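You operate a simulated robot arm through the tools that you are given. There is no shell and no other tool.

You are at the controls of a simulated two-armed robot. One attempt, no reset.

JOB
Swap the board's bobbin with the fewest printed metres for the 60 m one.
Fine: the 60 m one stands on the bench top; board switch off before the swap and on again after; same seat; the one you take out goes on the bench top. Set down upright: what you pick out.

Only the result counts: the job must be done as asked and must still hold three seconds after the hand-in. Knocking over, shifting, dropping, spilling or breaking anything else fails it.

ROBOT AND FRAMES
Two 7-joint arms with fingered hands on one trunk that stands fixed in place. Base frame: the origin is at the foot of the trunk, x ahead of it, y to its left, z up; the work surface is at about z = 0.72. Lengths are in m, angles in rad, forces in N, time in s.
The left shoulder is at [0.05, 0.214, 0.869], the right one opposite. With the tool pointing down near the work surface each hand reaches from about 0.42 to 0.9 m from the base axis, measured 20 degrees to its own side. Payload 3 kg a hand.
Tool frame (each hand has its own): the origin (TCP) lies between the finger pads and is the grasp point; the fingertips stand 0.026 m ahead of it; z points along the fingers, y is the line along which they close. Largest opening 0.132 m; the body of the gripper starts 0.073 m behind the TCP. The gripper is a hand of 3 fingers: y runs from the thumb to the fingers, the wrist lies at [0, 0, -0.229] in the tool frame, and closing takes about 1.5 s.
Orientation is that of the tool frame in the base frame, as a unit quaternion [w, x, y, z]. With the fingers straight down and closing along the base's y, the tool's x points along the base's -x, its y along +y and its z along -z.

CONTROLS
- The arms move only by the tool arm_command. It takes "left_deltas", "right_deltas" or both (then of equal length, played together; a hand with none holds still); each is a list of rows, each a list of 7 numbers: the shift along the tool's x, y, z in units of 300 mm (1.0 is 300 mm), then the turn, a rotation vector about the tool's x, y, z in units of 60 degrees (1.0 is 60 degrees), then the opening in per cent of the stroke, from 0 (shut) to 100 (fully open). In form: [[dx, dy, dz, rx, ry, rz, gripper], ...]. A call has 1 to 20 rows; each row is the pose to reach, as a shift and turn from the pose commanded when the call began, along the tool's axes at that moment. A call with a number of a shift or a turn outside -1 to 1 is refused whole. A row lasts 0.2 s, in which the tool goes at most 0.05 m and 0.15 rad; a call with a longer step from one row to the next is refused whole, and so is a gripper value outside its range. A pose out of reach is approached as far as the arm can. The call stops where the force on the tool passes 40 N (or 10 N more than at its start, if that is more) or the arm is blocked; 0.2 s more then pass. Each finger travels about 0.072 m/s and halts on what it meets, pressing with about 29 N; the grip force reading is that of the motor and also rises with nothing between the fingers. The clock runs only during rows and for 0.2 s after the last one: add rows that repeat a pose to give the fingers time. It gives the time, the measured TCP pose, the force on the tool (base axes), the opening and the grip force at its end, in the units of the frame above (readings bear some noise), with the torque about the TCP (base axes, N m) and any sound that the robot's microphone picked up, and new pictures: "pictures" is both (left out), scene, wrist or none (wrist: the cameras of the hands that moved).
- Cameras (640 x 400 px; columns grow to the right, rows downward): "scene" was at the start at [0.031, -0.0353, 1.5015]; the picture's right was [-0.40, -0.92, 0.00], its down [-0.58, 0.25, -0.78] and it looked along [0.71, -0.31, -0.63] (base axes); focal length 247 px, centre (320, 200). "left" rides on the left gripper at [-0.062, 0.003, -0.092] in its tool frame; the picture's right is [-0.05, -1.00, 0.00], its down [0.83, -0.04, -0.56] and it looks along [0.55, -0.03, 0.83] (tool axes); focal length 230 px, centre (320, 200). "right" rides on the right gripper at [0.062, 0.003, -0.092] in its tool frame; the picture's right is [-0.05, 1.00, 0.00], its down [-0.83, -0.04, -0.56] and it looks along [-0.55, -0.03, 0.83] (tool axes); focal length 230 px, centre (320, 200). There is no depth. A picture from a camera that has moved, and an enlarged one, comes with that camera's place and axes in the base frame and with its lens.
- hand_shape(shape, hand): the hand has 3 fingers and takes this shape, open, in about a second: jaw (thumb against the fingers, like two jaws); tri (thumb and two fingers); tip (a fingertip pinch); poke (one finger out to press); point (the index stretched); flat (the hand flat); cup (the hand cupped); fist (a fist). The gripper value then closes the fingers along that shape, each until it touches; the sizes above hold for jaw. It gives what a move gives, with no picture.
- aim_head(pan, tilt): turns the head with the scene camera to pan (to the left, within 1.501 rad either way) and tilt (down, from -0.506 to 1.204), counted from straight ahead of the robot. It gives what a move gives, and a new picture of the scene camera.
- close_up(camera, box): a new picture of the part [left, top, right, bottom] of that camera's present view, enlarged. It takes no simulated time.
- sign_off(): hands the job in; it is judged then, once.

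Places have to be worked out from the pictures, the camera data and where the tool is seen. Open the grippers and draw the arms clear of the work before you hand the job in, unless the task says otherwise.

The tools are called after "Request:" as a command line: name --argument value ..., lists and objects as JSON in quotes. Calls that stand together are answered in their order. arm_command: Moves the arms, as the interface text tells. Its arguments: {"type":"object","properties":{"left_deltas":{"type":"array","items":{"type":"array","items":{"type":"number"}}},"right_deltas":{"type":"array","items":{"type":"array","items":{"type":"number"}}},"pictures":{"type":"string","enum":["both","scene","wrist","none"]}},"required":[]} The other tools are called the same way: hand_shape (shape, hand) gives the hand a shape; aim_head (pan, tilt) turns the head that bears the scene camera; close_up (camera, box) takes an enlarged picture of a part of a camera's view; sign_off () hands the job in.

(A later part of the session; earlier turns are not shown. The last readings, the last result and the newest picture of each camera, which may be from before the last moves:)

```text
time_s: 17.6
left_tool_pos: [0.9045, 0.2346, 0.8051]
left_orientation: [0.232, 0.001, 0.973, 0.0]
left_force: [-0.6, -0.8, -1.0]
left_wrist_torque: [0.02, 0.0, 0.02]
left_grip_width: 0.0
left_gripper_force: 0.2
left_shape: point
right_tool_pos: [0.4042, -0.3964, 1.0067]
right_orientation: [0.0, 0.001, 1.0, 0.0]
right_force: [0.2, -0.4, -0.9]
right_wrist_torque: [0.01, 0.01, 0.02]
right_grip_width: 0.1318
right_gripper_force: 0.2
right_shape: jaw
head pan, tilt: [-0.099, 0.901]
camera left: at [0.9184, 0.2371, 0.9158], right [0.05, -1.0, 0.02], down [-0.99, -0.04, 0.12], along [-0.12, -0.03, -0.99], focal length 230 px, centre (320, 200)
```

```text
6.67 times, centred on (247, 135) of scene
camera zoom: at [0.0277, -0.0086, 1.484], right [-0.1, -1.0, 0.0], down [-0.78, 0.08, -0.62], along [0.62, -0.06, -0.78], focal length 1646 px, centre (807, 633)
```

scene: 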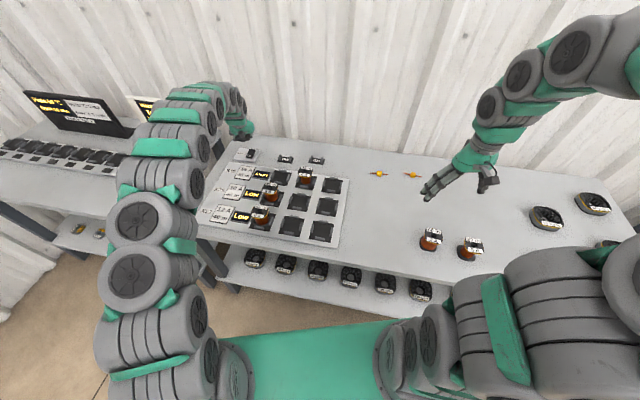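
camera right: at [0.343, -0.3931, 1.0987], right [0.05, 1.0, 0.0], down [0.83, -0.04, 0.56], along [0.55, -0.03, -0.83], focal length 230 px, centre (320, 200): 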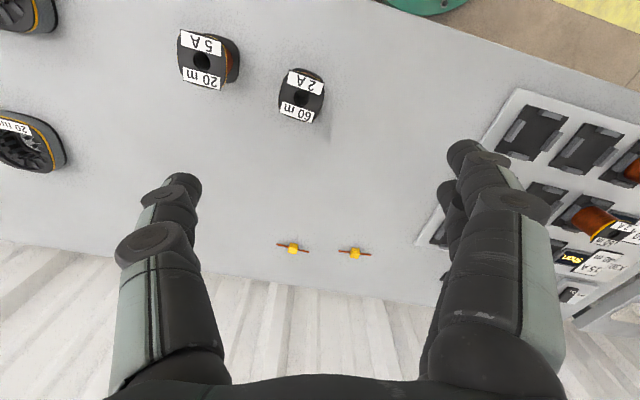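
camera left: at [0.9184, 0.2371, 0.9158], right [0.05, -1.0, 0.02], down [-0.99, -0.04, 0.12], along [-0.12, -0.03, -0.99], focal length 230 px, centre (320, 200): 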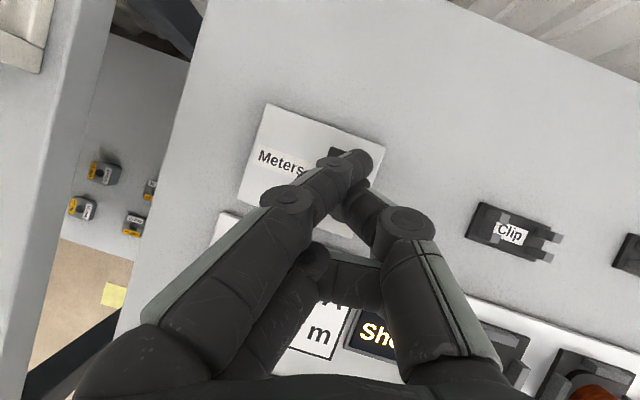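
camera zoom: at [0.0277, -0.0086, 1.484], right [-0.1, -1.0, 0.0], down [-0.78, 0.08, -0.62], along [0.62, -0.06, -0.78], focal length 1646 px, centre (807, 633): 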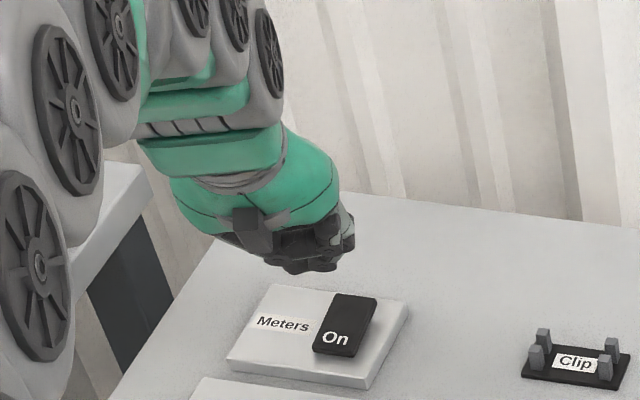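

The tip sits over about (0.925, 0.211), on the rocker's far half, roughly 30 mm above it. I lower straight down in small steps and watch the force and any sound.

Request:
arm_command --left_deltas '[[0.0076, 0, 0.0149, 0, 0, 0, 100], [0.0151, 0, 0.0297, 0, 0, 0, 100], [0.0227, 0, 0.0446, 0, 0, 0, 100], [0.0303, 0, 0.0594, 0, 0, 0, 100], [0.0378, 0, 0.0743, 0, 0, 0, 100], [0.0416, 0, 0.0817, 0, 0, 0, 100], [0.0454, 0, 0.0891, 0, 0, 0, 100]]' --pictures "wrist"

Request:
close_up --camera "scene" --box '[215, 115, 279, 165]'

```text
time_s: 19.2
left_tool_pos: [0.9037, 0.2333, 0.776]
left_orientation: [0.234, 0.0, 0.972, 0.0]
left_force: [-0.6, 0.8, 0.2]
left_wrist_torque: [0.0, 0.01, -0.01]
left_grip_width: 0.0
left_gripper_force: 0.1
left_shape: point
right_tool_pos: [0.4042, -0.3954, 1.0077]
right_orientation: [0.0, 0.0, 1.0, 0.0]
right_force: [-0.6, 0.4, 0.4]
right_wrist_torque: [-0.01, 0.01, 0.02]
right_grip_width: 0.1319
right_gripper_force: 0.1
right_shape: jaw
head pan, tilt: [-0.099, 0.901]
camera left: at [0.9182, 0.2365, 0.8867], right [0.05, -1.0, 0.02], down [-0.99, -0.04, 0.12], along [-0.12, -0.03, -0.99], focal length 230 px, centre (320, 200)
```

left: 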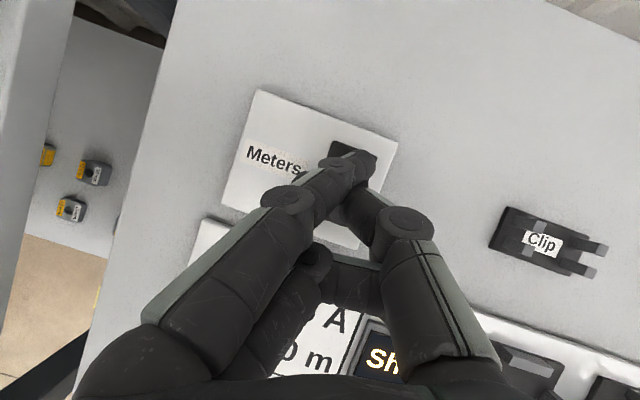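

```text
8.00 times, centred on (247, 140) of scene
camera zoom: at [0.0277, -0.0086, 1.484], right [-0.1, -1.0, 0.0], down [-0.78, 0.08, -0.62], along [0.62, -0.06, -0.78], focal length 1975 px, centre (904, 680)
```

zoom: 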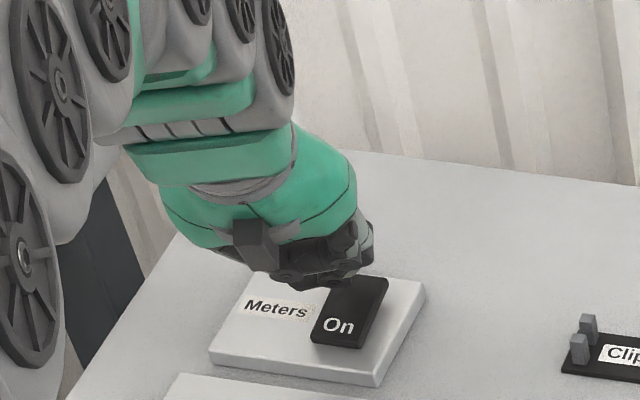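

No contact yet; the tip is still just over the far half. I continue down in 2.5 mm steps.

Request:
arm_command --left_deltas '[[0.0038, 0, 0.0074, 0, 0, 0, 100], [0.0076, 0, 0.0149, 0, 0, 0, 100], [0.0113, 0, 0.0223, 0, 0, 0, 100], [0.0151, 0, 0.0297, 0, 0, 0, 100], [0.0189, 0, 0.0371, 0, 0, 0, 100], [0.0227, 0, 0.0446, 0, 0, 0, 100]]' --pictures "wrist"

Request:
close_up --camera "scene" --box '[215, 115, 279, 165]'

```text
time_s: 20.6
left_tool_pos: [0.9031, 0.2334, 0.7617]
left_orientation: [0.233, 0.0, 0.972, -0.001]
left_force: [0.5, 0.3, -0.1]
left_wrist_torque: [0.0, 0.0, 0.03]
left_grip_width: 0.0
left_gripper_force: 0.1
left_shape: point
right_tool_pos: [0.4035, -0.3945, 1.0071]
right_orientation: [0.0, -0.001, 1.0, 0.0]
right_force: [-0.1, 0.0, 0.1]
right_wrist_torque: [-0.02, -0.01, 0.0]
right_grip_width: 0.1317
right_gripper_force: 0.0
right_shape: jaw
head pan, tilt: [-0.099, 0.901]
camera left: at [0.9175, 0.2368, 0.8713], right [0.05, -1.0, 0.02], down [-0.99, -0.04, 0.12], along [-0.12, -0.03, -0.99], focal length 230 px, centre (320, 200)
```

left: 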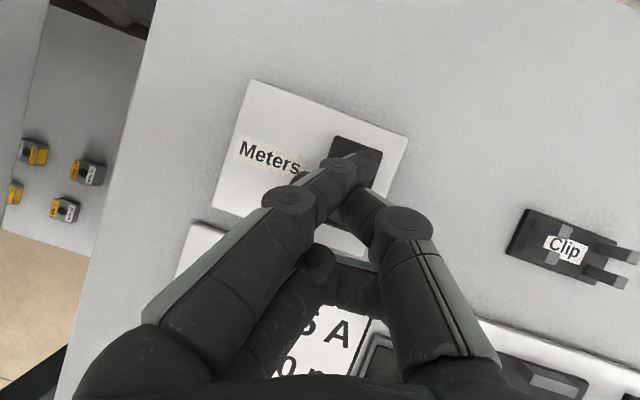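

```text
8.00 times, centred on (247, 140) of scene
camera zoom: at [0.0277, -0.0086, 1.484], right [-0.1, -1.0, 0.0], down [-0.78, 0.08, -0.62], along [0.62, -0.06, -0.78], focal length 1975 px, centre (904, 680)
```

zoom: 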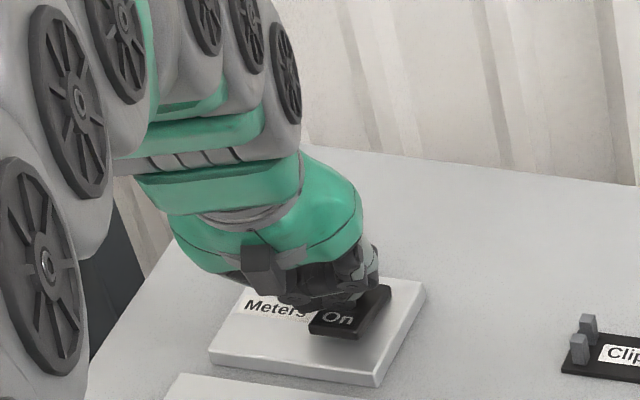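

The rocker's near end seems to have begun to rise, with little force so far. I press a few mm further.

Request:
arm_command --left_deltas '[[0.0038, 0, 0.0074, 0, 0, 0, 100], [0.0076, 0, 0.0149, 0, 0, 0, 100], [0.0076, 0, 0.0149, 0, 0, 0, 100]]' --pictures "wrist"

Request:
close_up --camera "scene" --box '[215, 115, 279, 165]'

Request:
close_up --camera "scene" --box '[200, 150, 300, 230]'

```text
time_s: 21.4
left_tool_pos: [0.9053, 0.2347, 0.7587]
left_orientation: [0.235, -0.001, 0.972, 0.0]
left_force: [3.3, 4.2, 17.2]
left_wrist_torque: [-0.17, -0.27, 0.09]
left_grip_width: 0.0
left_gripper_force: 0.1
left_shape: point
right_tool_pos: [0.4041, -0.3957, 1.0059]
right_orientation: [0.001, 0.0, 1.0, 0.001]
right_force: [0.3, 0.4, -0.5]
right_wrist_torque: [0.0, -0.01, 0.01]
right_grip_width: 0.1322
right_gripper_force: 0.2
right_shape: jaw
head pan, tilt: [-0.099, 0.901]
camera left: at [0.9183, 0.2376, 0.8688], right [0.05, -1.0, 0.02], down [-0.99, -0.04, 0.11], along [-0.11, -0.03, -0.99], focal length 230 px, centre (320, 200)
```

left: 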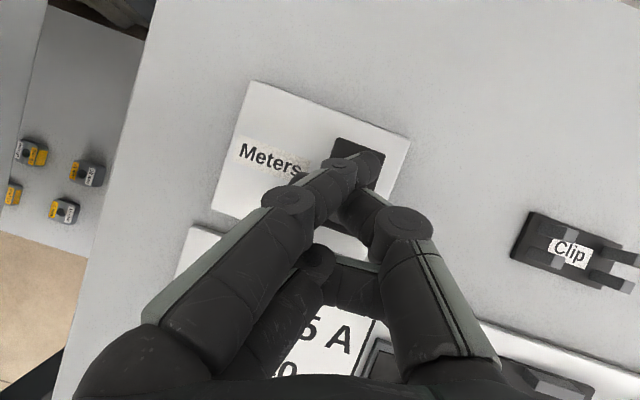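

```text
8.00 times, centred on (247, 140) of scene
camera zoom: at [0.0275, -0.0086, 1.484], right [-0.1, -1.0, 0.0], down [-0.78, 0.08, -0.62], along [0.62, -0.06, -0.78], focal length 1975 px, centre (904, 680)
```

zoom: 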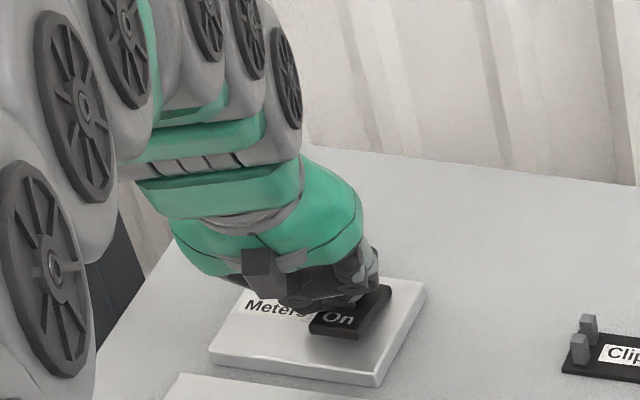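

```text
5.00 times, centred on (250, 190) of scene
camera zoom: at [0.0275, -0.0086, 1.484], right [-0.1, -1.0, 0.0], down [-0.78, 0.08, -0.62], along [0.62, -0.06, -0.78], focal length 1234 px, centre (670, 250)
```

zoom: 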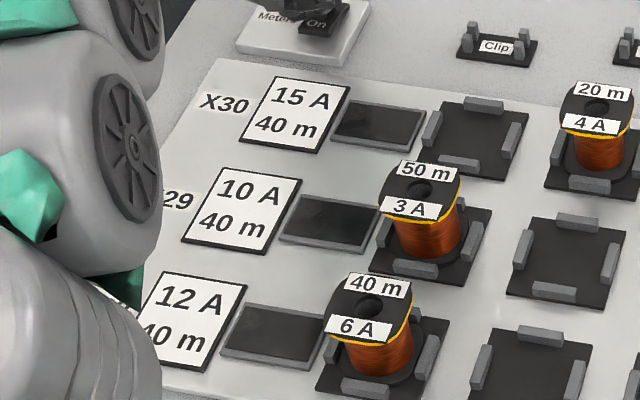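

All three meter displays have gone dark, so the switch is off. I lift the left hand straight up and then move it clear to the left.

Request:
arm_command --left_deltas '[[-0.0151, 0, -0.0297, 0, 0, 0, 100], [-0.0605, 0, -0.1188, 0, 0, 0, 100], [-0.057, 0.044, -0.235, 0, 0, 0, 100], [-0.053, 0.088, -0.351, 0, 0, 0, 100], [-0.05, 0.132, -0.467, 0, 0, 0, 100], [-0.046, 0.176, -0.583, 0, 0, 0, 100], [-0.043, 0.22, -0.7, 0, 0, 0, 100]]' --pictures "both"

Request:
close_up --camera "scene" --box '[200, 140, 360, 240]'

```text
time_s: 23.0
left_tool_pos: [0.8185, 0.3006, 0.9507]
left_orientation: [0.233, 0.0, 0.972, 0.001]
left_force: [0.6, 0.2, 0.7]
left_wrist_torque: [-0.01, -0.02, -0.01]
left_grip_width: 0.0003
left_gripper_force: 0.1
left_shape: point
right_tool_pos: [0.4042, -0.3948, 1.0059]
right_orientation: [0.0, 0.0, 1.0, 0.0]
right_force: [0.4, 0.4, -0.1]
right_wrist_torque: [0.03, 0.0, 0.02]
right_grip_width: 0.1316
right_gripper_force: 0.2
right_shape: jaw
head pan, tilt: [-0.099, 0.901]
camera left: at [0.8324, 0.3035, 1.0611], right [0.05, -1.0, 0.02], down [-0.99, -0.04, 0.12], along [-0.12, -0.03, -0.99], focal length 230 px, centre (320, 200)
```

scene: 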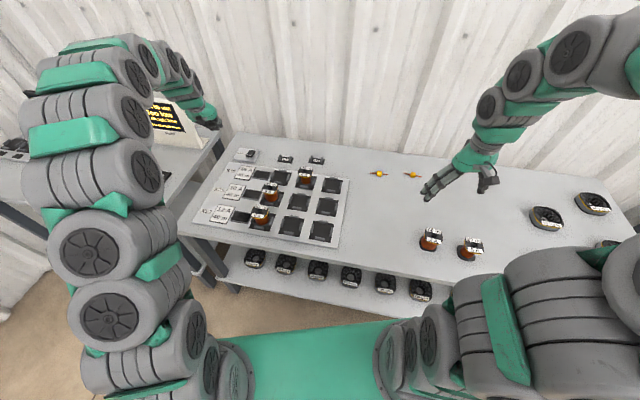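
left: 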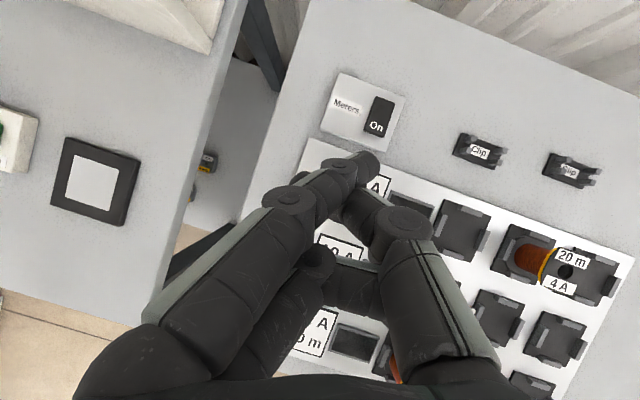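

```text
4.00 times, centred on (280, 190) of scene
camera zoom: at [0.0277, -0.0086, 1.484], right [-0.1, -0.99, 0.0], down [-0.78, 0.08, -0.62], along [0.62, -0.06, -0.78], focal length 987 px, centre (480, 240)
```

zoom: 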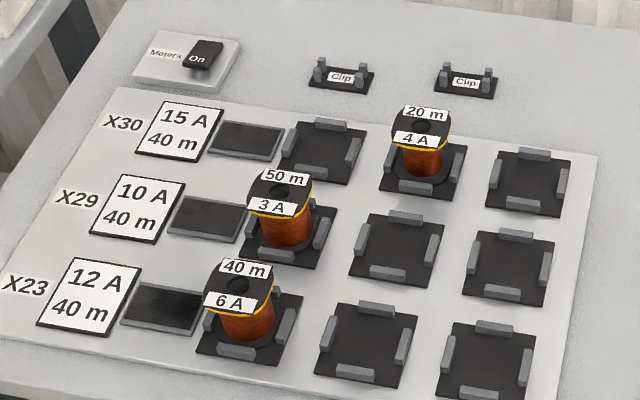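

The meters stay dark with the hand away, so the switch holds off. Now I bring the right hand, turned to the board's angle, toward the seated 20 m bobbin at height.

Request:
arm_command --right_deltas '[[-0.087, 0.104, 0, 0, 0, 0.045, 75], [-0.174, 0.209, 0, 0, 0, 0.09, 75], [-0.261, 0.313, 0, 0, 0, 0.135, 75], [-0.349, 0.418, 0, 0, 0, 0.18, 75], [-0.436, 0.522, 0, 0, 0, 0.225, 75], [-0.523, 0.627, 0, 0, 0, 0.267, 75]]' --pictures "none"

```text
time_s: 24.4
left_tool_pos: [0.8189, 0.3004, 0.95]
left_orientation: [0.233, 0.0, 0.973, 0.0]
left_force: [-0.6, 0.2, -0.5]
left_wrist_torque: [0.01, 0.0, 0.02]
left_grip_width: 0.0
left_gripper_force: 0.1
left_shape: point
right_tool_pos: [0.56, -0.2059, 1.0078]
right_orientation: [-0.001, 0.139, 0.99, 0.0]
right_force: [0.0, -0.1, -0.8]
right_wrist_torque: [0.0, -0.01, -0.03]
right_grip_width: 0.0994
right_gripper_force: 0.2
right_shape: jaw
head pan, tilt: [-0.099, 0.901]
```

The hand is turned to -16°. I continue to a point about 12 cm above the seated 20 m bobbin and take pictures.

Request:
arm_command --right_deltas '[[-0.055, 0.125, 0.03, 0, 0, 0, 75], [-0.11, 0.25, 0.06, 0, 0, 0, 75], [-0.166, 0.374, 0.11, 0, 0, 0, 75], [-0.221, 0.498, 0.17, 0, 0, 0, 75], [-0.277, 0.622, 0.23, 0, 0, 0, 75], [-0.332, 0.747, 0.288, 0, 0, 0, 75]]' --pictures "both"

Request:
close_up --camera "right" --box '[200, 0, 440, 150]'

```text
time_s: 25.8
left_tool_pos: [0.8194, 0.2992, 0.9509]
left_orientation: [0.234, 0.0, 0.972, -0.001]
left_force: [-0.3, -0.1, -0.3]
left_wrist_torque: [-0.04, -0.02, 0.02]
left_grip_width: 0.0
left_gripper_force: 0.1
left_shape: point
right_tool_pos: [0.7182, -0.0216, 0.9212]
right_orientation: [0.0, 0.139, 0.99, 0.0]
right_force: [0.3, 0.4, 0.6]
right_wrist_torque: [-0.01, 0.01, -0.03]
right_grip_width: 0.0994
right_gripper_force: 0.2
right_shape: jaw
head pan, tilt: [-0.099, 0.901]
camera right: at [0.6607, -0.0019, 1.0133], right [0.33, 0.95, 0.0], down [0.79, -0.27, 0.56], along [0.53, -0.18, -0.83], focal length 230 px, centre (320, 200)
```

scene: 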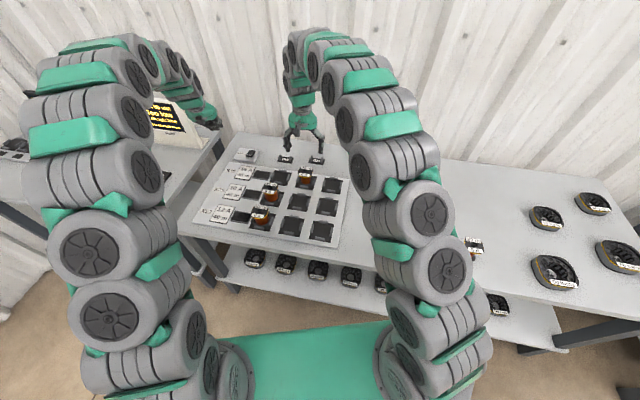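
right: 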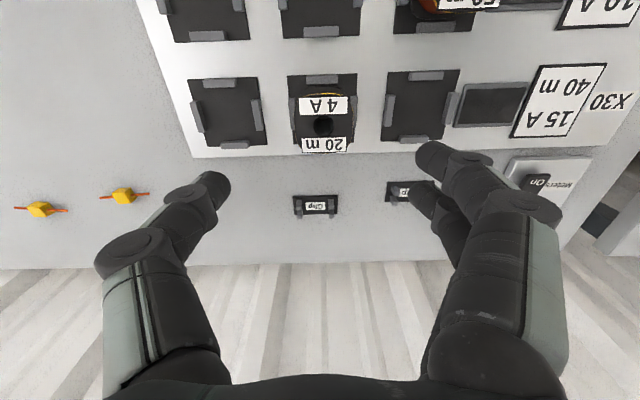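

```text
2.67 times, centred on (320, 75) of right
camera zoom: at [0.6607, -0.0019, 1.0133], right [0.33, 0.95, 0.0], down [0.79, -0.27, 0.56], along [0.53, -0.18, -0.83], focal length 614 px, centre (320, 533)
```

zoom: 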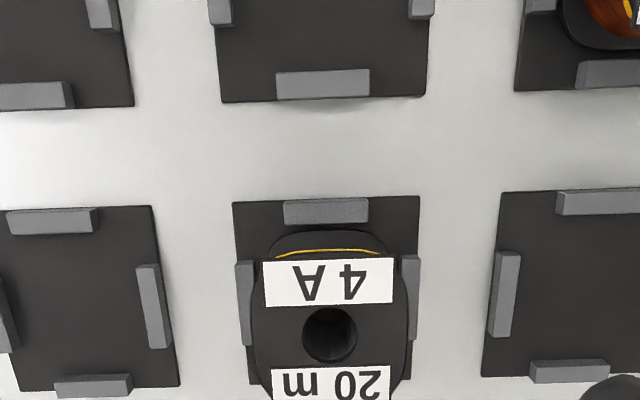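

The hand is aligned with the bobbin (axis at about (0.719, -0.019), yaw about -17°, top near z 0.797); I need a 3 mm shift in y. I lower to TCP z ≈ 0.80 and check the fingers beside the flange.

Request:
arm_command --right_deltas '[[0, 0.005, 0.08, 0, 0, 0, 75], [0, 0.01, 0.16, 0, 0, 0, 75], [0, 0.01, 0.24, 0, 0, 0, 75], [0, 0.01, 0.32, 0, 0, 0, 75], [0, 0.01, 0.4, 0, 0, 0, 75]]' --pictures "both"

Request:
close_up --camera "scene" --box '[265, 130, 345, 200]'

Request:
close_up --camera "right" --box '[160, 50, 480, 250]'

```text
time_s: 27.0
left_tool_pos: [0.8191, 0.2995, 0.9513]
left_orientation: [0.233, 0.0, 0.973, 0.0]
left_force: [0.4, -0.3, 0.3]
left_wrist_torque: [0.0, -0.01, 0.03]
left_grip_width: 0.0
left_gripper_force: 0.0
left_shape: point
right_tool_pos: [0.719, -0.0192, 0.7993]
right_orientation: [0.001, 0.139, 0.99, 0.001]
right_force: [0.3, 0.6, 0.0]
right_wrist_torque: [0.0, 0.0, -0.01]
right_grip_width: 0.0993
right_gripper_force: 0.0
right_shape: jaw
head pan, tilt: [-0.099, 0.901]
camera right: at [0.6617, 0.0012, 0.8929], right [0.33, 0.95, 0.0], down [0.79, -0.27, 0.56], along [0.53, -0.18, -0.83], focal length 230 px, centre (320, 200)
```

scene: 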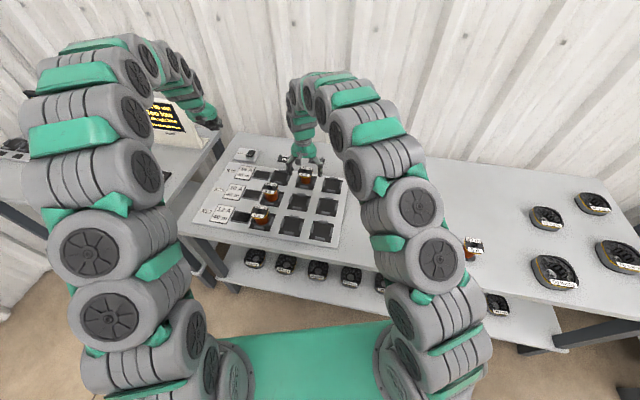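
right: 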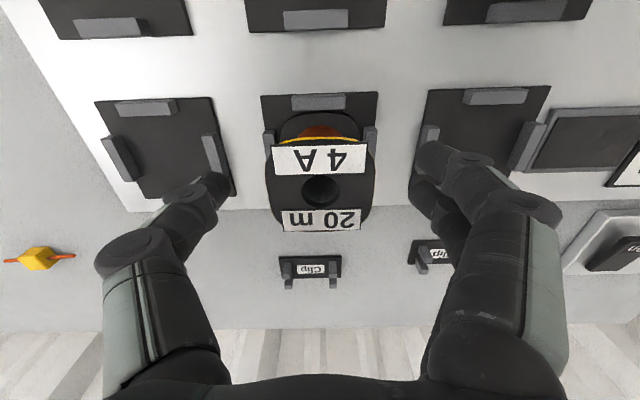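

```text
5.71 times, centred on (305, 165) of scene
camera zoom: at [0.0277, -0.0086, 1.484], right [-0.1, -1.0, 0.0], down [-0.78, 0.08, -0.62], along [0.62, -0.06, -0.78], focal length 1410 px, centre (406, 400)
```

zoom: 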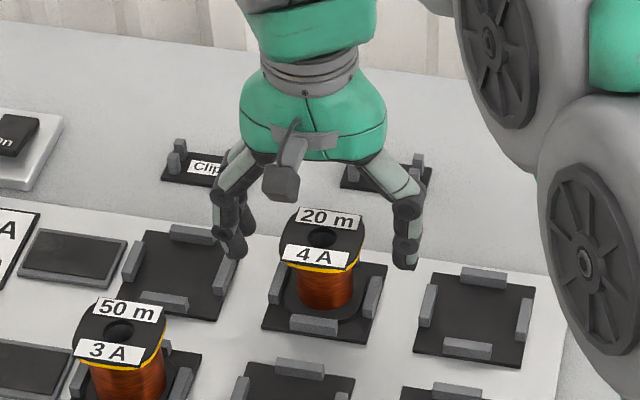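

```text
2.00 times, centred on (320, 150) of right
camera zoom: at [0.6617, 0.0012, 0.8929], right [0.33, 0.95, 0.0], down [0.79, -0.27, 0.56], along [0.53, -0.18, -0.83], focal length 460 px, centre (320, 300)
```

zoom: 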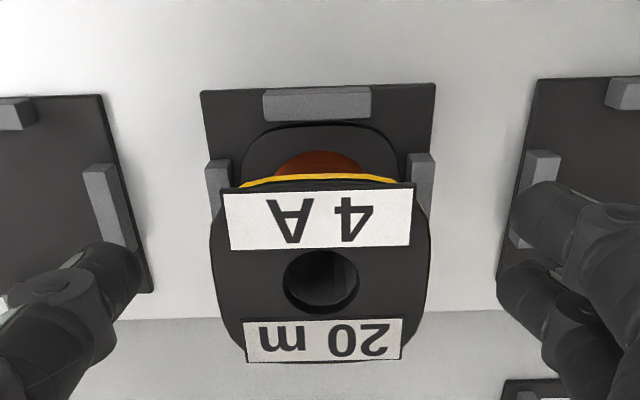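

The fingers straddle the flange evenly, aligned with the hole. I lower 16 mm and close on the top flange.

Request:
arm_command --right_deltas '[[0, 0, 0.027, 0, 0, 0, 75], [0, 0, 0.053, 0, 0, 0, 75], [0, 0, 0.053, 0, 0, 0, 60], [0, 0, 0.053, 0, 0, 0, 45], [0, 0, 0.053, 0, 0, 0, 25], [0, 0, 0.053, 0, 0, 0, 20], [0, 0, 0.053, 0, 0, 0, 20], [0, 0, 0.053, 0, 0, 0, 20]]' --pictures "both"

Request:
close_up --camera "scene" --box '[265, 130, 345, 200]'

Request:
close_up --camera "right" --box '[160, 50, 480, 250]'

```text
time_s: 28.8
left_tool_pos: [0.8194, 0.3008, 0.9519]
left_orientation: [0.234, 0.0, 0.972, 0.0]
left_force: [-0.1, 0.3, -0.7]
left_wrist_torque: [-0.02, 0.0, -0.01]
left_grip_width: 0.0
left_gripper_force: 0.0
left_shape: point
right_tool_pos: [0.719, -0.019, 0.7851]
right_orientation: [0.0, 0.139, 0.99, 0.0]
right_force: [-0.9, 0.7, 0.9]
right_wrist_torque: [0.08, -0.03, 0.0]
right_grip_width: 0.0332
right_gripper_force: 28.9
right_shape: jaw
head pan, tilt: [-0.099, 0.901]
camera right: at [0.6615, 0.001, 0.8774], right [0.33, 0.95, 0.0], down [0.79, -0.27, 0.56], along [0.52, -0.18, -0.83], focal length 230 px, centre (320, 200)
```

scene: 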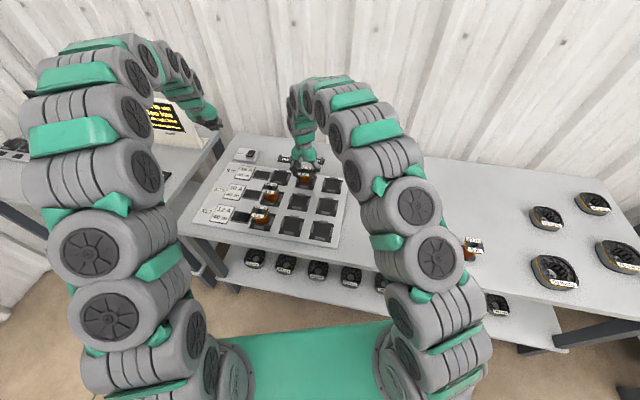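
right: 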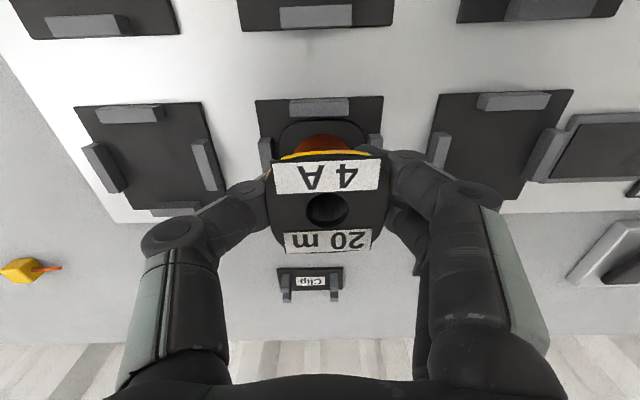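

```text
5.71 times, centred on (305, 165) of scene
camera zoom: at [0.0277, -0.0086, 1.484], right [-0.1, -1.0, 0.0], down [-0.78, 0.08, -0.62], along [0.62, -0.06, -0.78], focal length 1410 px, centre (406, 400)
```

zoom: 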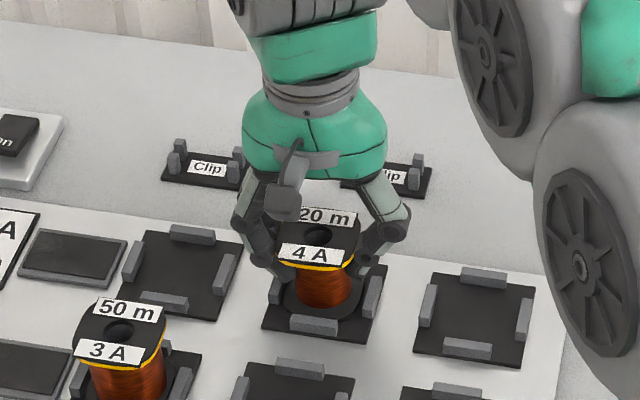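

```text
2.00 times, centred on (320, 150) of right
camera zoom: at [0.6615, 0.001, 0.8774], right [0.33, 0.95, 0.0], down [0.79, -0.27, 0.56], along [0.52, -0.18, -0.83], focal length 460 px, centre (320, 300)
```

zoom: 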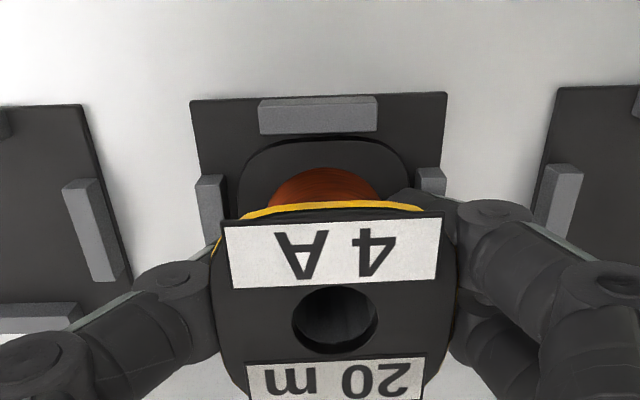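

The grip closed to 33 mm around the winding below the top flange with 29 N: a firm hold. I lift straight up slowly and check.

Request:
arm_command --right_deltas '[[0, 0, -0.02, 0, 0, 0, 20], [0, 0, -0.05, 0, 0, 0, 20], [0, 0, -0.1, 0, 0, 0, 20], [0, 0, -0.17, 0, 0, 0, 20], [0, 0, -0.25, 0, 0, 0, 20], [0, 0, -0.35, 0, 0, 0, 20], [0, 0, -0.45, 0, 0, 0, 20]]' --pictures "both"

Request:
close_up --camera "scene" --box '[255, 100, 355, 200]'

Request:
close_up --camera "right" --box '[160, 50, 480, 250]'

```text
time_s: 30.4
left_tool_pos: [0.8191, 0.2997, 0.951]
left_orientation: [0.234, 0.0, 0.972, 0.0]
left_force: [-0.3, 0.4, 0.3]
left_wrist_torque: [-0.02, -0.01, -0.01]
left_grip_width: 0.0
left_gripper_force: 0.1
left_shape: point
right_tool_pos: [0.7178, -0.019, 0.9206]
right_orientation: [0.0, 0.139, 0.99, 0.0]
right_force: [-0.5, 0.3, -1.6]
right_wrist_torque: [-0.01, -0.02, 0.01]
right_grip_width: 0.033
right_gripper_force: 29.8
right_shape: jaw
head pan, tilt: [-0.099, 0.901]
camera right: at [0.6609, 0.0005, 1.0127], right [0.33, 0.95, 0.0], down [0.79, -0.27, 0.56], along [0.52, -0.18, -0.83], focal length 230 px, centre (320, 200)
```

scene: 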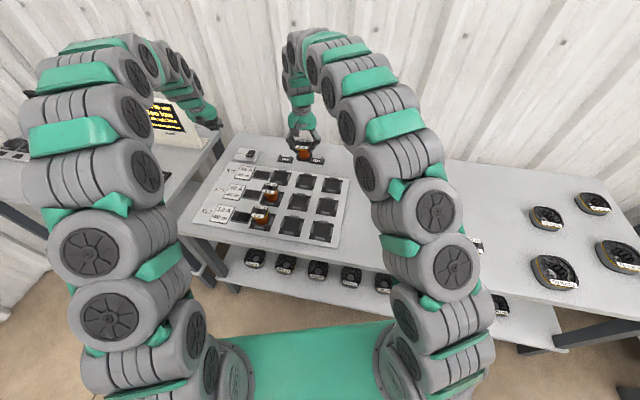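
right: 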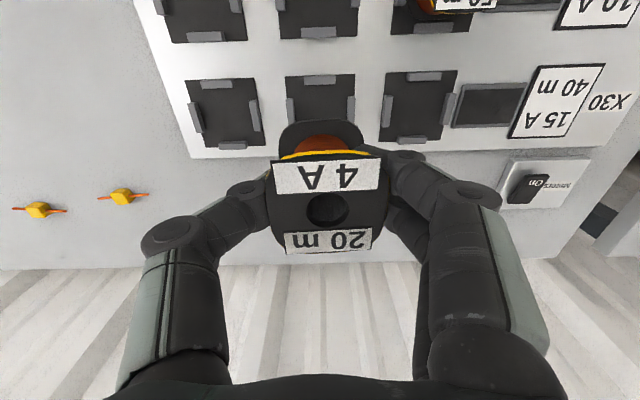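

```text
4.00 times, centred on (305, 150) of scene
camera zoom: at [0.0277, -0.0086, 1.484], right [-0.1, -1.0, 0.0], down [-0.78, 0.08, -0.62], along [0.62, -0.06, -0.78], focal length 987 px, centre (380, 400)
```

zoom: 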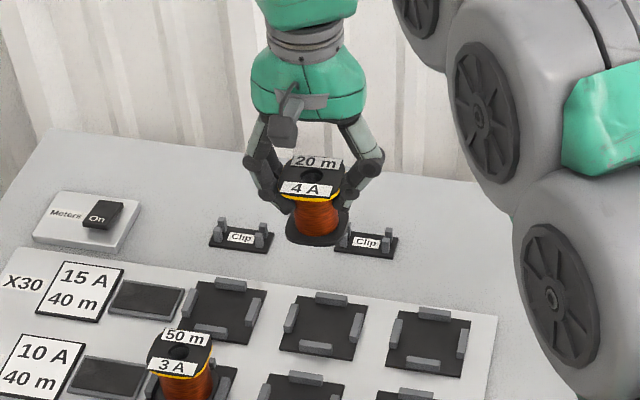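

```text
2.00 times, centred on (320, 150) of right
camera zoom: at [0.6609, 0.0005, 1.0127], right [0.33, 0.95, 0.0], down [0.79, -0.27, 0.56], along [0.52, -0.18, -0.83], focal length 460 px, centre (320, 300)
```

zoom: 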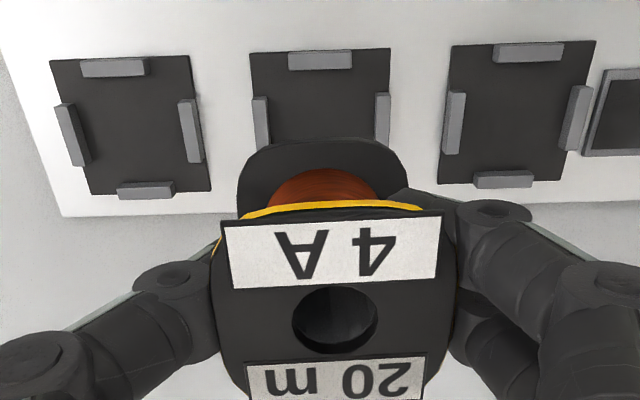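

The 20 m bobbin is lifted out cleanly and upright. I carry it at height to free bench top at about (0.56, -0.27), right of the board.

Request:
arm_command --right_deltas '[[0.02, -0.07, 0, 0, 0, 0, 20], [0.06, -0.2, 0, 0, 0, 0, 20], [0.1, -0.34, 0, 0, 0, 0, 20], [0.14, -0.48, 0, 0, 0, 0, 20], [0.18, -0.62, 0, 0, 0, 0, 20], [0.22, -0.76, 0, 0, 0, 0, 20], [0.25, -0.87, 0, 0, 0, 0, 20], [0.275, -0.949, 0, 0, 0, 0, 20]]' --pictures "both"

```text
time_s: 32.2
left_tool_pos: [0.8187, 0.3005, 0.9503]
left_orientation: [0.233, 0.0, 0.973, 0.0]
left_force: [0.6, 0.3, -0.2]
left_wrist_torque: [0.0, -0.04, 0.02]
left_grip_width: 0.0003
left_gripper_force: 0.1
left_shape: point
right_tool_pos: [0.5599, -0.2687, 0.9208]
right_orientation: [0.0, 0.139, 0.99, -0.001]
right_force: [0.0, 0.1, -1.4]
right_wrist_torque: [-0.03, 0.0, -0.01]
right_grip_width: 0.0328
right_gripper_force: 29.3
right_shape: jaw
head pan, tilt: [-0.099, 0.901]
camera right: at [0.5021, -0.2488, 1.0123], right [0.33, 0.95, 0.0], down [0.79, -0.27, 0.56], along [0.53, -0.18, -0.83], focal length 230 px, centre (320, 200)
```

scene: 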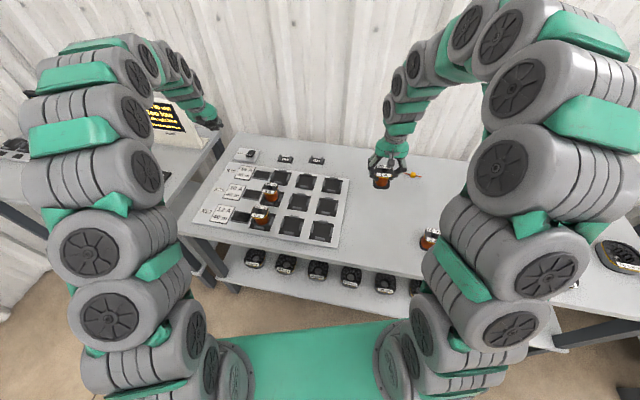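
right: 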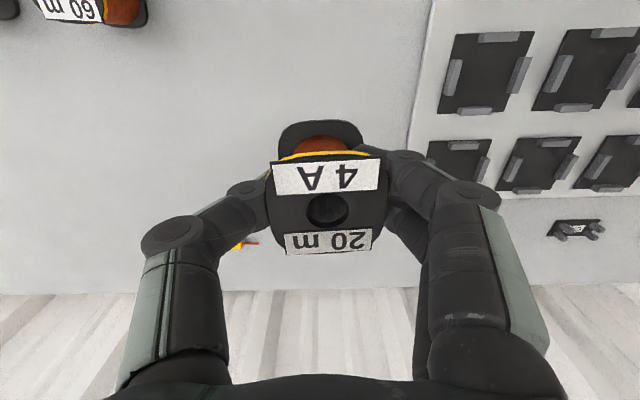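

Spot is clear. I lower to about 6 mm above the expected contact height.

Request:
arm_command --right_deltas '[[0, 0, 0.09, 0, 0, 0, 20], [0, 0, 0.19, 0, 0, 0, 20], [0, 0, 0.29, 0, 0, 0, 20], [0, 0, 0.38, 0, 0, 0, 20], [0, 0, 0.43, 0, 0, 0, 20], [0, 0, 0.455, 0, 0, 0, 20], [0, 0, 0.475, 0, 0, 0, 20]]' --pictures "both"

Request:
close_up --camera "scene" --box '[345, 150, 425, 210]'

```text
time_s: 33.8
left_tool_pos: [0.8183, 0.2998, 0.951]
left_orientation: [0.233, -0.001, 0.973, 0.0]
left_force: [0.1, -0.4, -0.5]
left_wrist_torque: [-0.01, -0.01, 0.0]
left_grip_width: 0.0
left_gripper_force: 0.1
left_shape: point
right_tool_pos: [0.5589, -0.2695, 0.7777]
right_orientation: [-0.001, 0.14, 0.99, 0.0]
right_force: [-0.3, -0.1, -2.4]
right_wrist_torque: [0.04, 0.0, 0.03]
right_grip_width: 0.0329
right_gripper_force: 29.0
right_shape: jaw
head pan, tilt: [-0.099, 0.901]
camera right: at [0.5021, -0.2492, 0.8702], right [0.33, 0.95, 0.0], down [0.79, -0.27, 0.55], along [0.52, -0.18, -0.83], focal length 230 px, centre (320, 200)
```

scene: 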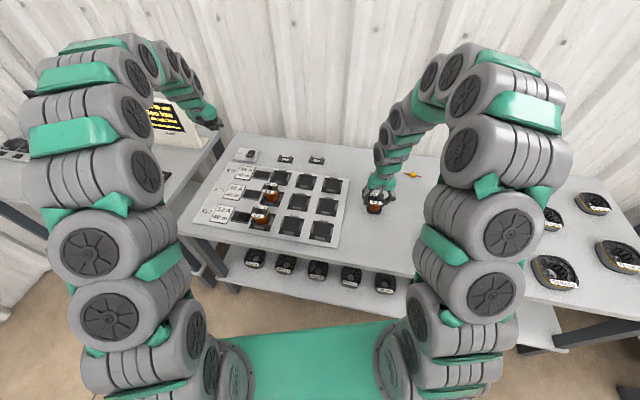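
right: 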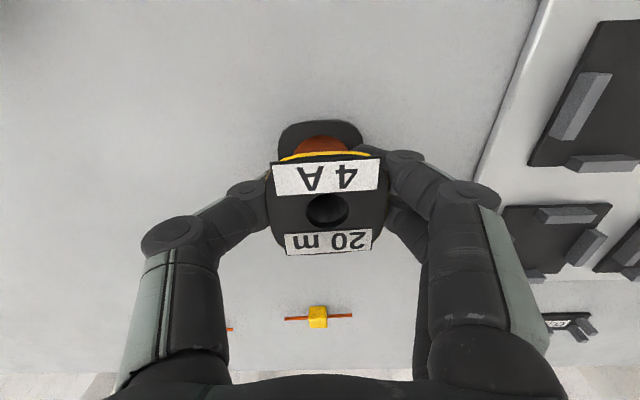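

```text
6.67 times, centred on (385, 180) of scene
camera zoom: at [0.0277, -0.0086, 1.484], right [-0.1, -1.0, 0.0], down [-0.78, 0.08, -0.62], along [0.62, -0.06, -0.78], focal length 1646 px, centre (-113, 333)
```

zoom: 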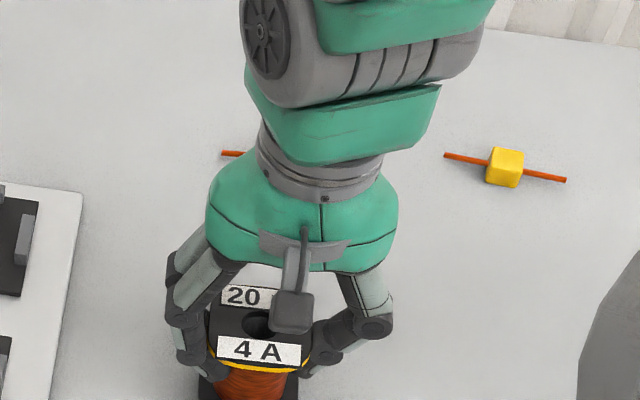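

Still no contact, and the bobbin hangs just above the bench. I lower on in 1.5 mm steps and watch the force.

Request:
arm_command --right_deltas '[[0, 0, 0.005, 0, 0, 0, 20], [0, 0, 0.01, 0, 0, 0, 20], [0, 0, 0.01, 0, 0, 0, 20]]' --pictures "none"

Request:
close_up --camera "scene" --box '[355, 180, 403, 220]'

```text
time_s: 34.6
left_tool_pos: [0.8186, 0.3007, 0.9507]
left_orientation: [0.234, 0.0, 0.972, 0.0]
left_force: [0.3, -1.0, -0.3]
left_wrist_torque: [0.01, 0.0, 0.02]
left_grip_width: 0.0
left_gripper_force: 0.0
left_shape: point
right_tool_pos: [0.5616, -0.2693, 0.7753]
right_orientation: [0.0, 0.139, 0.99, 0.0]
right_force: [0.6, -0.1, -1.7]
right_wrist_torque: [0.01, 0.03, 0.0]
right_grip_width: 0.0329
right_gripper_force: 28.8
right_shape: jaw
head pan, tilt: [-0.099, 0.901]
```

```text
10.00 times, centred on (379, 200) of scene
camera zoom: at [0.0277, -0.0086, 1.484], right [-0.1, -1.0, 0.0], down [-0.78, 0.08, -0.62], along [0.62, -0.06, -0.78], focal length 2468 px, centre (-270, 200)
```

zoom: 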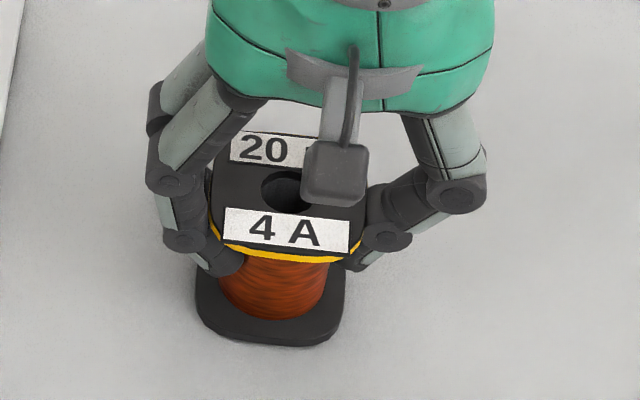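

Still only the bobbin's own weight is on the tool (about -1.7 N). I go down a few more mm in fine steps.

Request:
arm_command --right_deltas '[[0, 0, 0.004, 0, 0, 0, 20], [0, 0, 0.008, 0, 0, 0, 20], [0, 0, 0.008, 0, 0, 0, 20]]' --pictures "none"

Request:
close_up --camera "scene" --box '[355, 180, 403, 220]'

```text
time_s: 35.4
left_tool_pos: [0.8187, 0.3005, 0.9514]
left_orientation: [0.233, -0.001, 0.972, 0.0]
left_force: [-0.3, 0.7, -0.6]
left_wrist_torque: [-0.02, -0.03, 0.02]
left_grip_width: 0.0
left_gripper_force: 0.0
left_shape: point
right_tool_pos: [0.5603, -0.2698, 0.773]
right_orientation: [-0.001, 0.139, 0.99, 0.0]
right_force: [-0.9, -2.6, 7.6]
right_wrist_torque: [0.11, 0.0, 0.0]
right_grip_width: 0.0328
right_gripper_force: 29.0
right_shape: jaw
head pan, tilt: [-0.099, 0.901]
```

```text
10.00 times, centred on (379, 200) of scene
camera zoom: at [0.0276, -0.0086, 1.484], right [-0.1, -0.99, 0.0], down [-0.78, 0.08, -0.62], along [0.62, -0.06, -0.78], focal length 2468 px, centre (-270, 200)
```

zoom: 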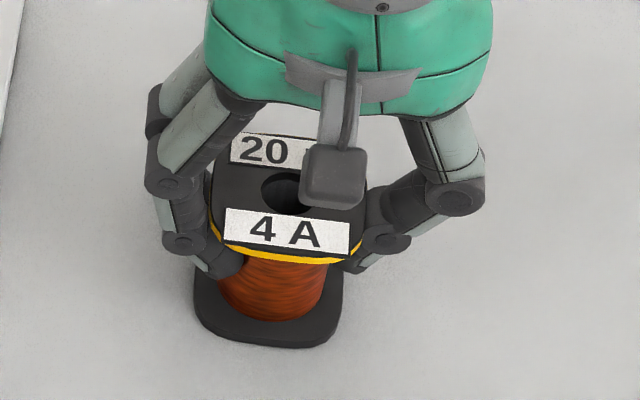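

Contact: +7.6 N at TCP z ≈ 0.773, so the bobbin stands on the bench. I ease off 1 mm, open the fingers gradually, and check it stands before lifting.

Request:
arm_command --right_deltas '[[0, 0, -0.002, 0, 0, 0, 22], [0, 0, -0.003, 0, 0, 0, 30], [0, 0, -0.003, 0, 0, 0, 40], [0, 0, -0.003, 0, 0, 0, 52], [0, 0, -0.003, 0, 0, 0, 65], [0, 0, -0.003, 0, 0, 0, 80], [0, 0, -0.003, 0, 0, 0, 80], [0, 0, -0.003, 0, 0, 0, 80]]' --pictures "both"

Request:
close_up --camera "scene" --box '[355, 180, 403, 220]'

```text
time_s: 37.2
left_tool_pos: [0.819, 0.3, 0.9505]
left_orientation: [0.234, 0.0, 0.972, 0.001]
left_force: [-0.3, 0.1, 0.1]
left_wrist_torque: [0.01, 0.02, 0.02]
left_grip_width: 0.0001
left_gripper_force: 0.0
left_shape: point
right_tool_pos: [0.5613, -0.2694, 0.7739]
right_orientation: [0.0, 0.139, 0.99, 0.0]
right_force: [-0.3, -1.0, 0.0]
right_wrist_torque: [0.02, 0.0, -0.02]
right_grip_width: 0.1053
right_gripper_force: 0.0
right_shape: jaw
head pan, tilt: [-0.099, 0.901]
camera right: at [0.5037, -0.2496, 0.8658], right [0.33, 0.95, 0.0], down [0.79, -0.27, 0.56], along [0.52, -0.18, -0.83], focal length 230 px, centre (320, 200)
```

scene: 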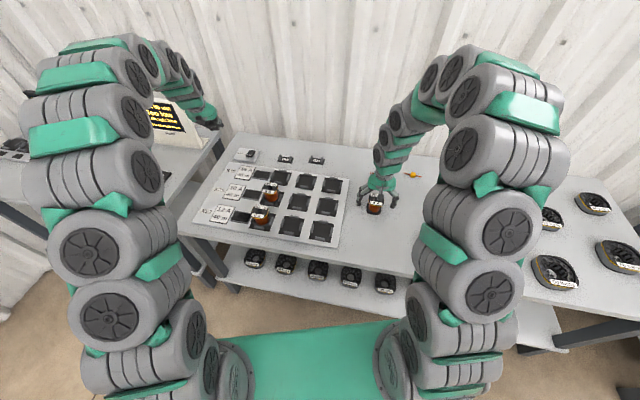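
right: 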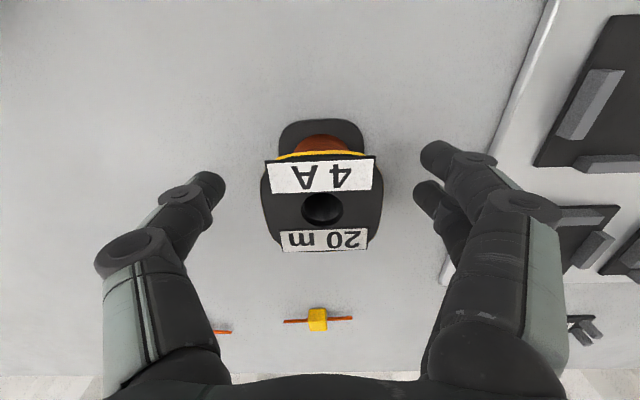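

```text
10.00 times, centred on (379, 200) of scene
camera zoom: at [0.0277, -0.0086, 1.484], right [-0.1, -1.0, 0.0], down [-0.78, 0.08, -0.62], along [0.62, -0.06, -0.78], focal length 2468 px, centre (-270, 200)
```

zoom: 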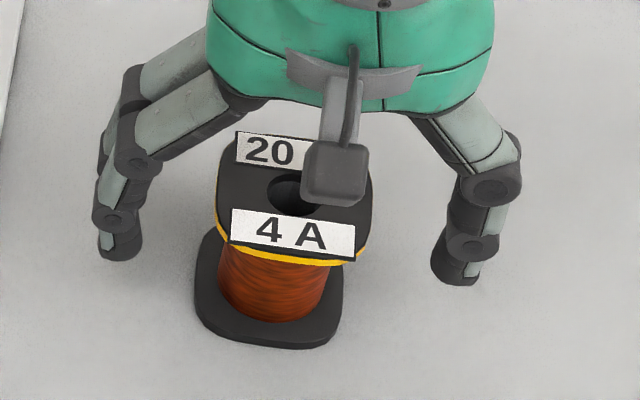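

The 20 m bobbin stands upright on the bench, free of the fingers. I raise the hand straight up, then go over the 60 m bobbin with a slightly narrower opening and a 4° turn.

Request:
arm_command --right_deltas '[[0, 0, -0.08, 0, 0, 0, 80], [0, 0, -0.2, 0, 0, 0, 80], [0, 0, -0.34, 0, 0, 0, 80], [0, 0, -0.48, 0, 0, 0, 75], [0.08, -0.127, -0.49, 0, 0, 0.013, 70], [0.16, -0.254, -0.49, 0, 0, 0.027, 65], [0.235, -0.381, -0.49, 0, 0, 0.04, 65], [0.31, -0.508, -0.49, 0, 0, 0.053, 65], [0.39, -0.635, -0.49, 0, 0, 0.067, 65], [0.39, -0.635, -0.49, 0, 0, 0.067, 65]]' --pictures "both"

Request:
close_up --camera "right" --box '[160, 0, 480, 200]'

```text
time_s: 39.4
left_tool_pos: [0.8194, 0.3, 0.9514]
left_orientation: [0.233, 0.0, 0.972, 0.0]
left_force: [-0.7, -1.0, -0.4]
left_wrist_torque: [-0.04, 0.01, -0.02]
left_grip_width: 0.0
left_gripper_force: 0.2
left_shape: point
right_tool_pos: [0.3942, -0.4205, 0.9218]
right_orientation: [0.0, 0.174, 0.985, -0.001]
right_force: [-0.5, -0.2, 0.5]
right_wrist_torque: [-0.01, -0.02, -0.02]
right_grip_width: 0.0861
right_gripper_force: 0.1
right_shape: jaw
head pan, tilt: [-0.099, 0.901]
camera right: at [0.3389, -0.398, 1.014], right [0.39, 0.92, 0.0], down [0.77, -0.33, 0.56], along [0.51, -0.22, -0.83], focal length 230 px, centre (320, 200)
```

scene: 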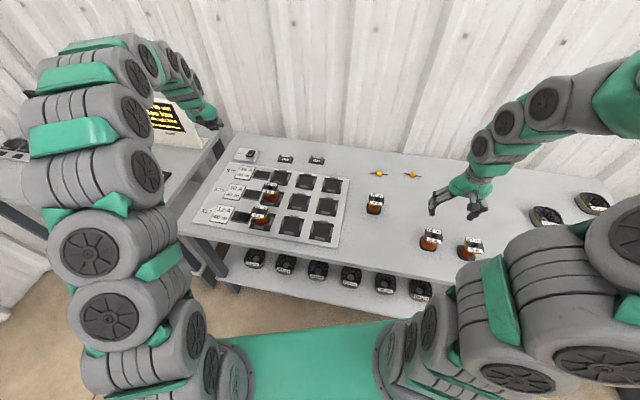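
right: 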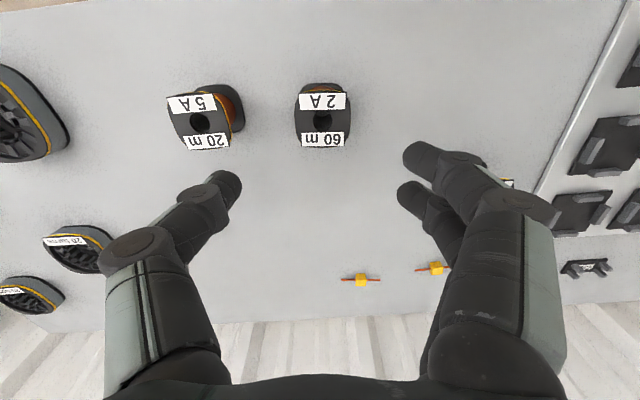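

```text
2.00 times, centred on (320, 100) of right
camera zoom: at [0.3389, -0.398, 1.014], right [0.39, 0.92, 0.0], down [0.77, -0.33, 0.56], along [0.51, -0.22, -0.83], focal length 460 px, centre (320, 400)
```

zoom: 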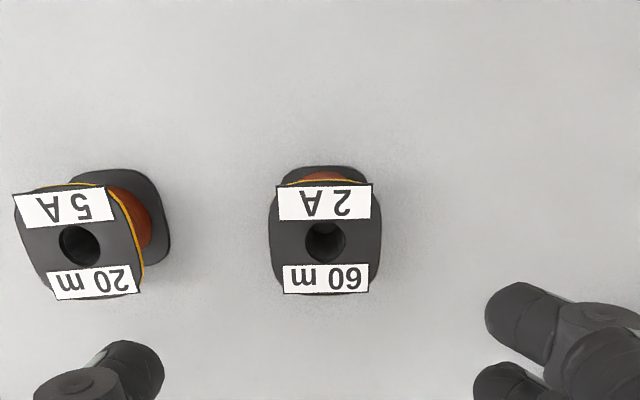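

The 60 m bobbin's axis is within 1-2 mm of the tool axis. I compare its height with the 20 m one from the scene camera before going down.

Request:
close_up --camera "scene" --box '[410, 215, 490, 265]'

Request:
close_up --camera "scene" --box '[335, 180, 415, 230]'

```text
8.00 times, centred on (450, 240) of scene
camera zoom: at [0.0277, -0.0086, 1.484], right [-0.1, -1.0, 0.0], down [-0.78, 0.08, -0.62], along [0.62, -0.06, -0.78], focal length 1975 px, centre (-720, -120)
```

zoom: 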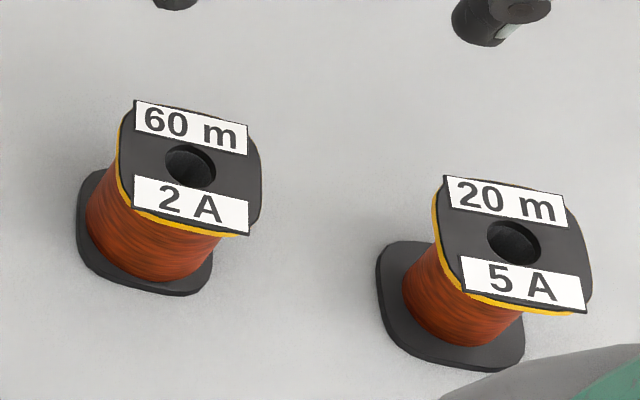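

```text
8.00 times, centred on (375, 205) of scene
camera zoom: at [0.0277, -0.0086, 1.484], right [-0.1, -1.0, 0.0], down [-0.78, 0.08, -0.62], along [0.62, -0.06, -0.78], focal length 1975 px, centre (-120, 160)
```

zoom: 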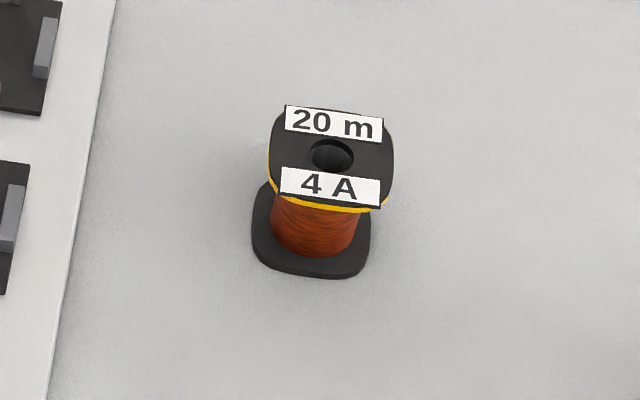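

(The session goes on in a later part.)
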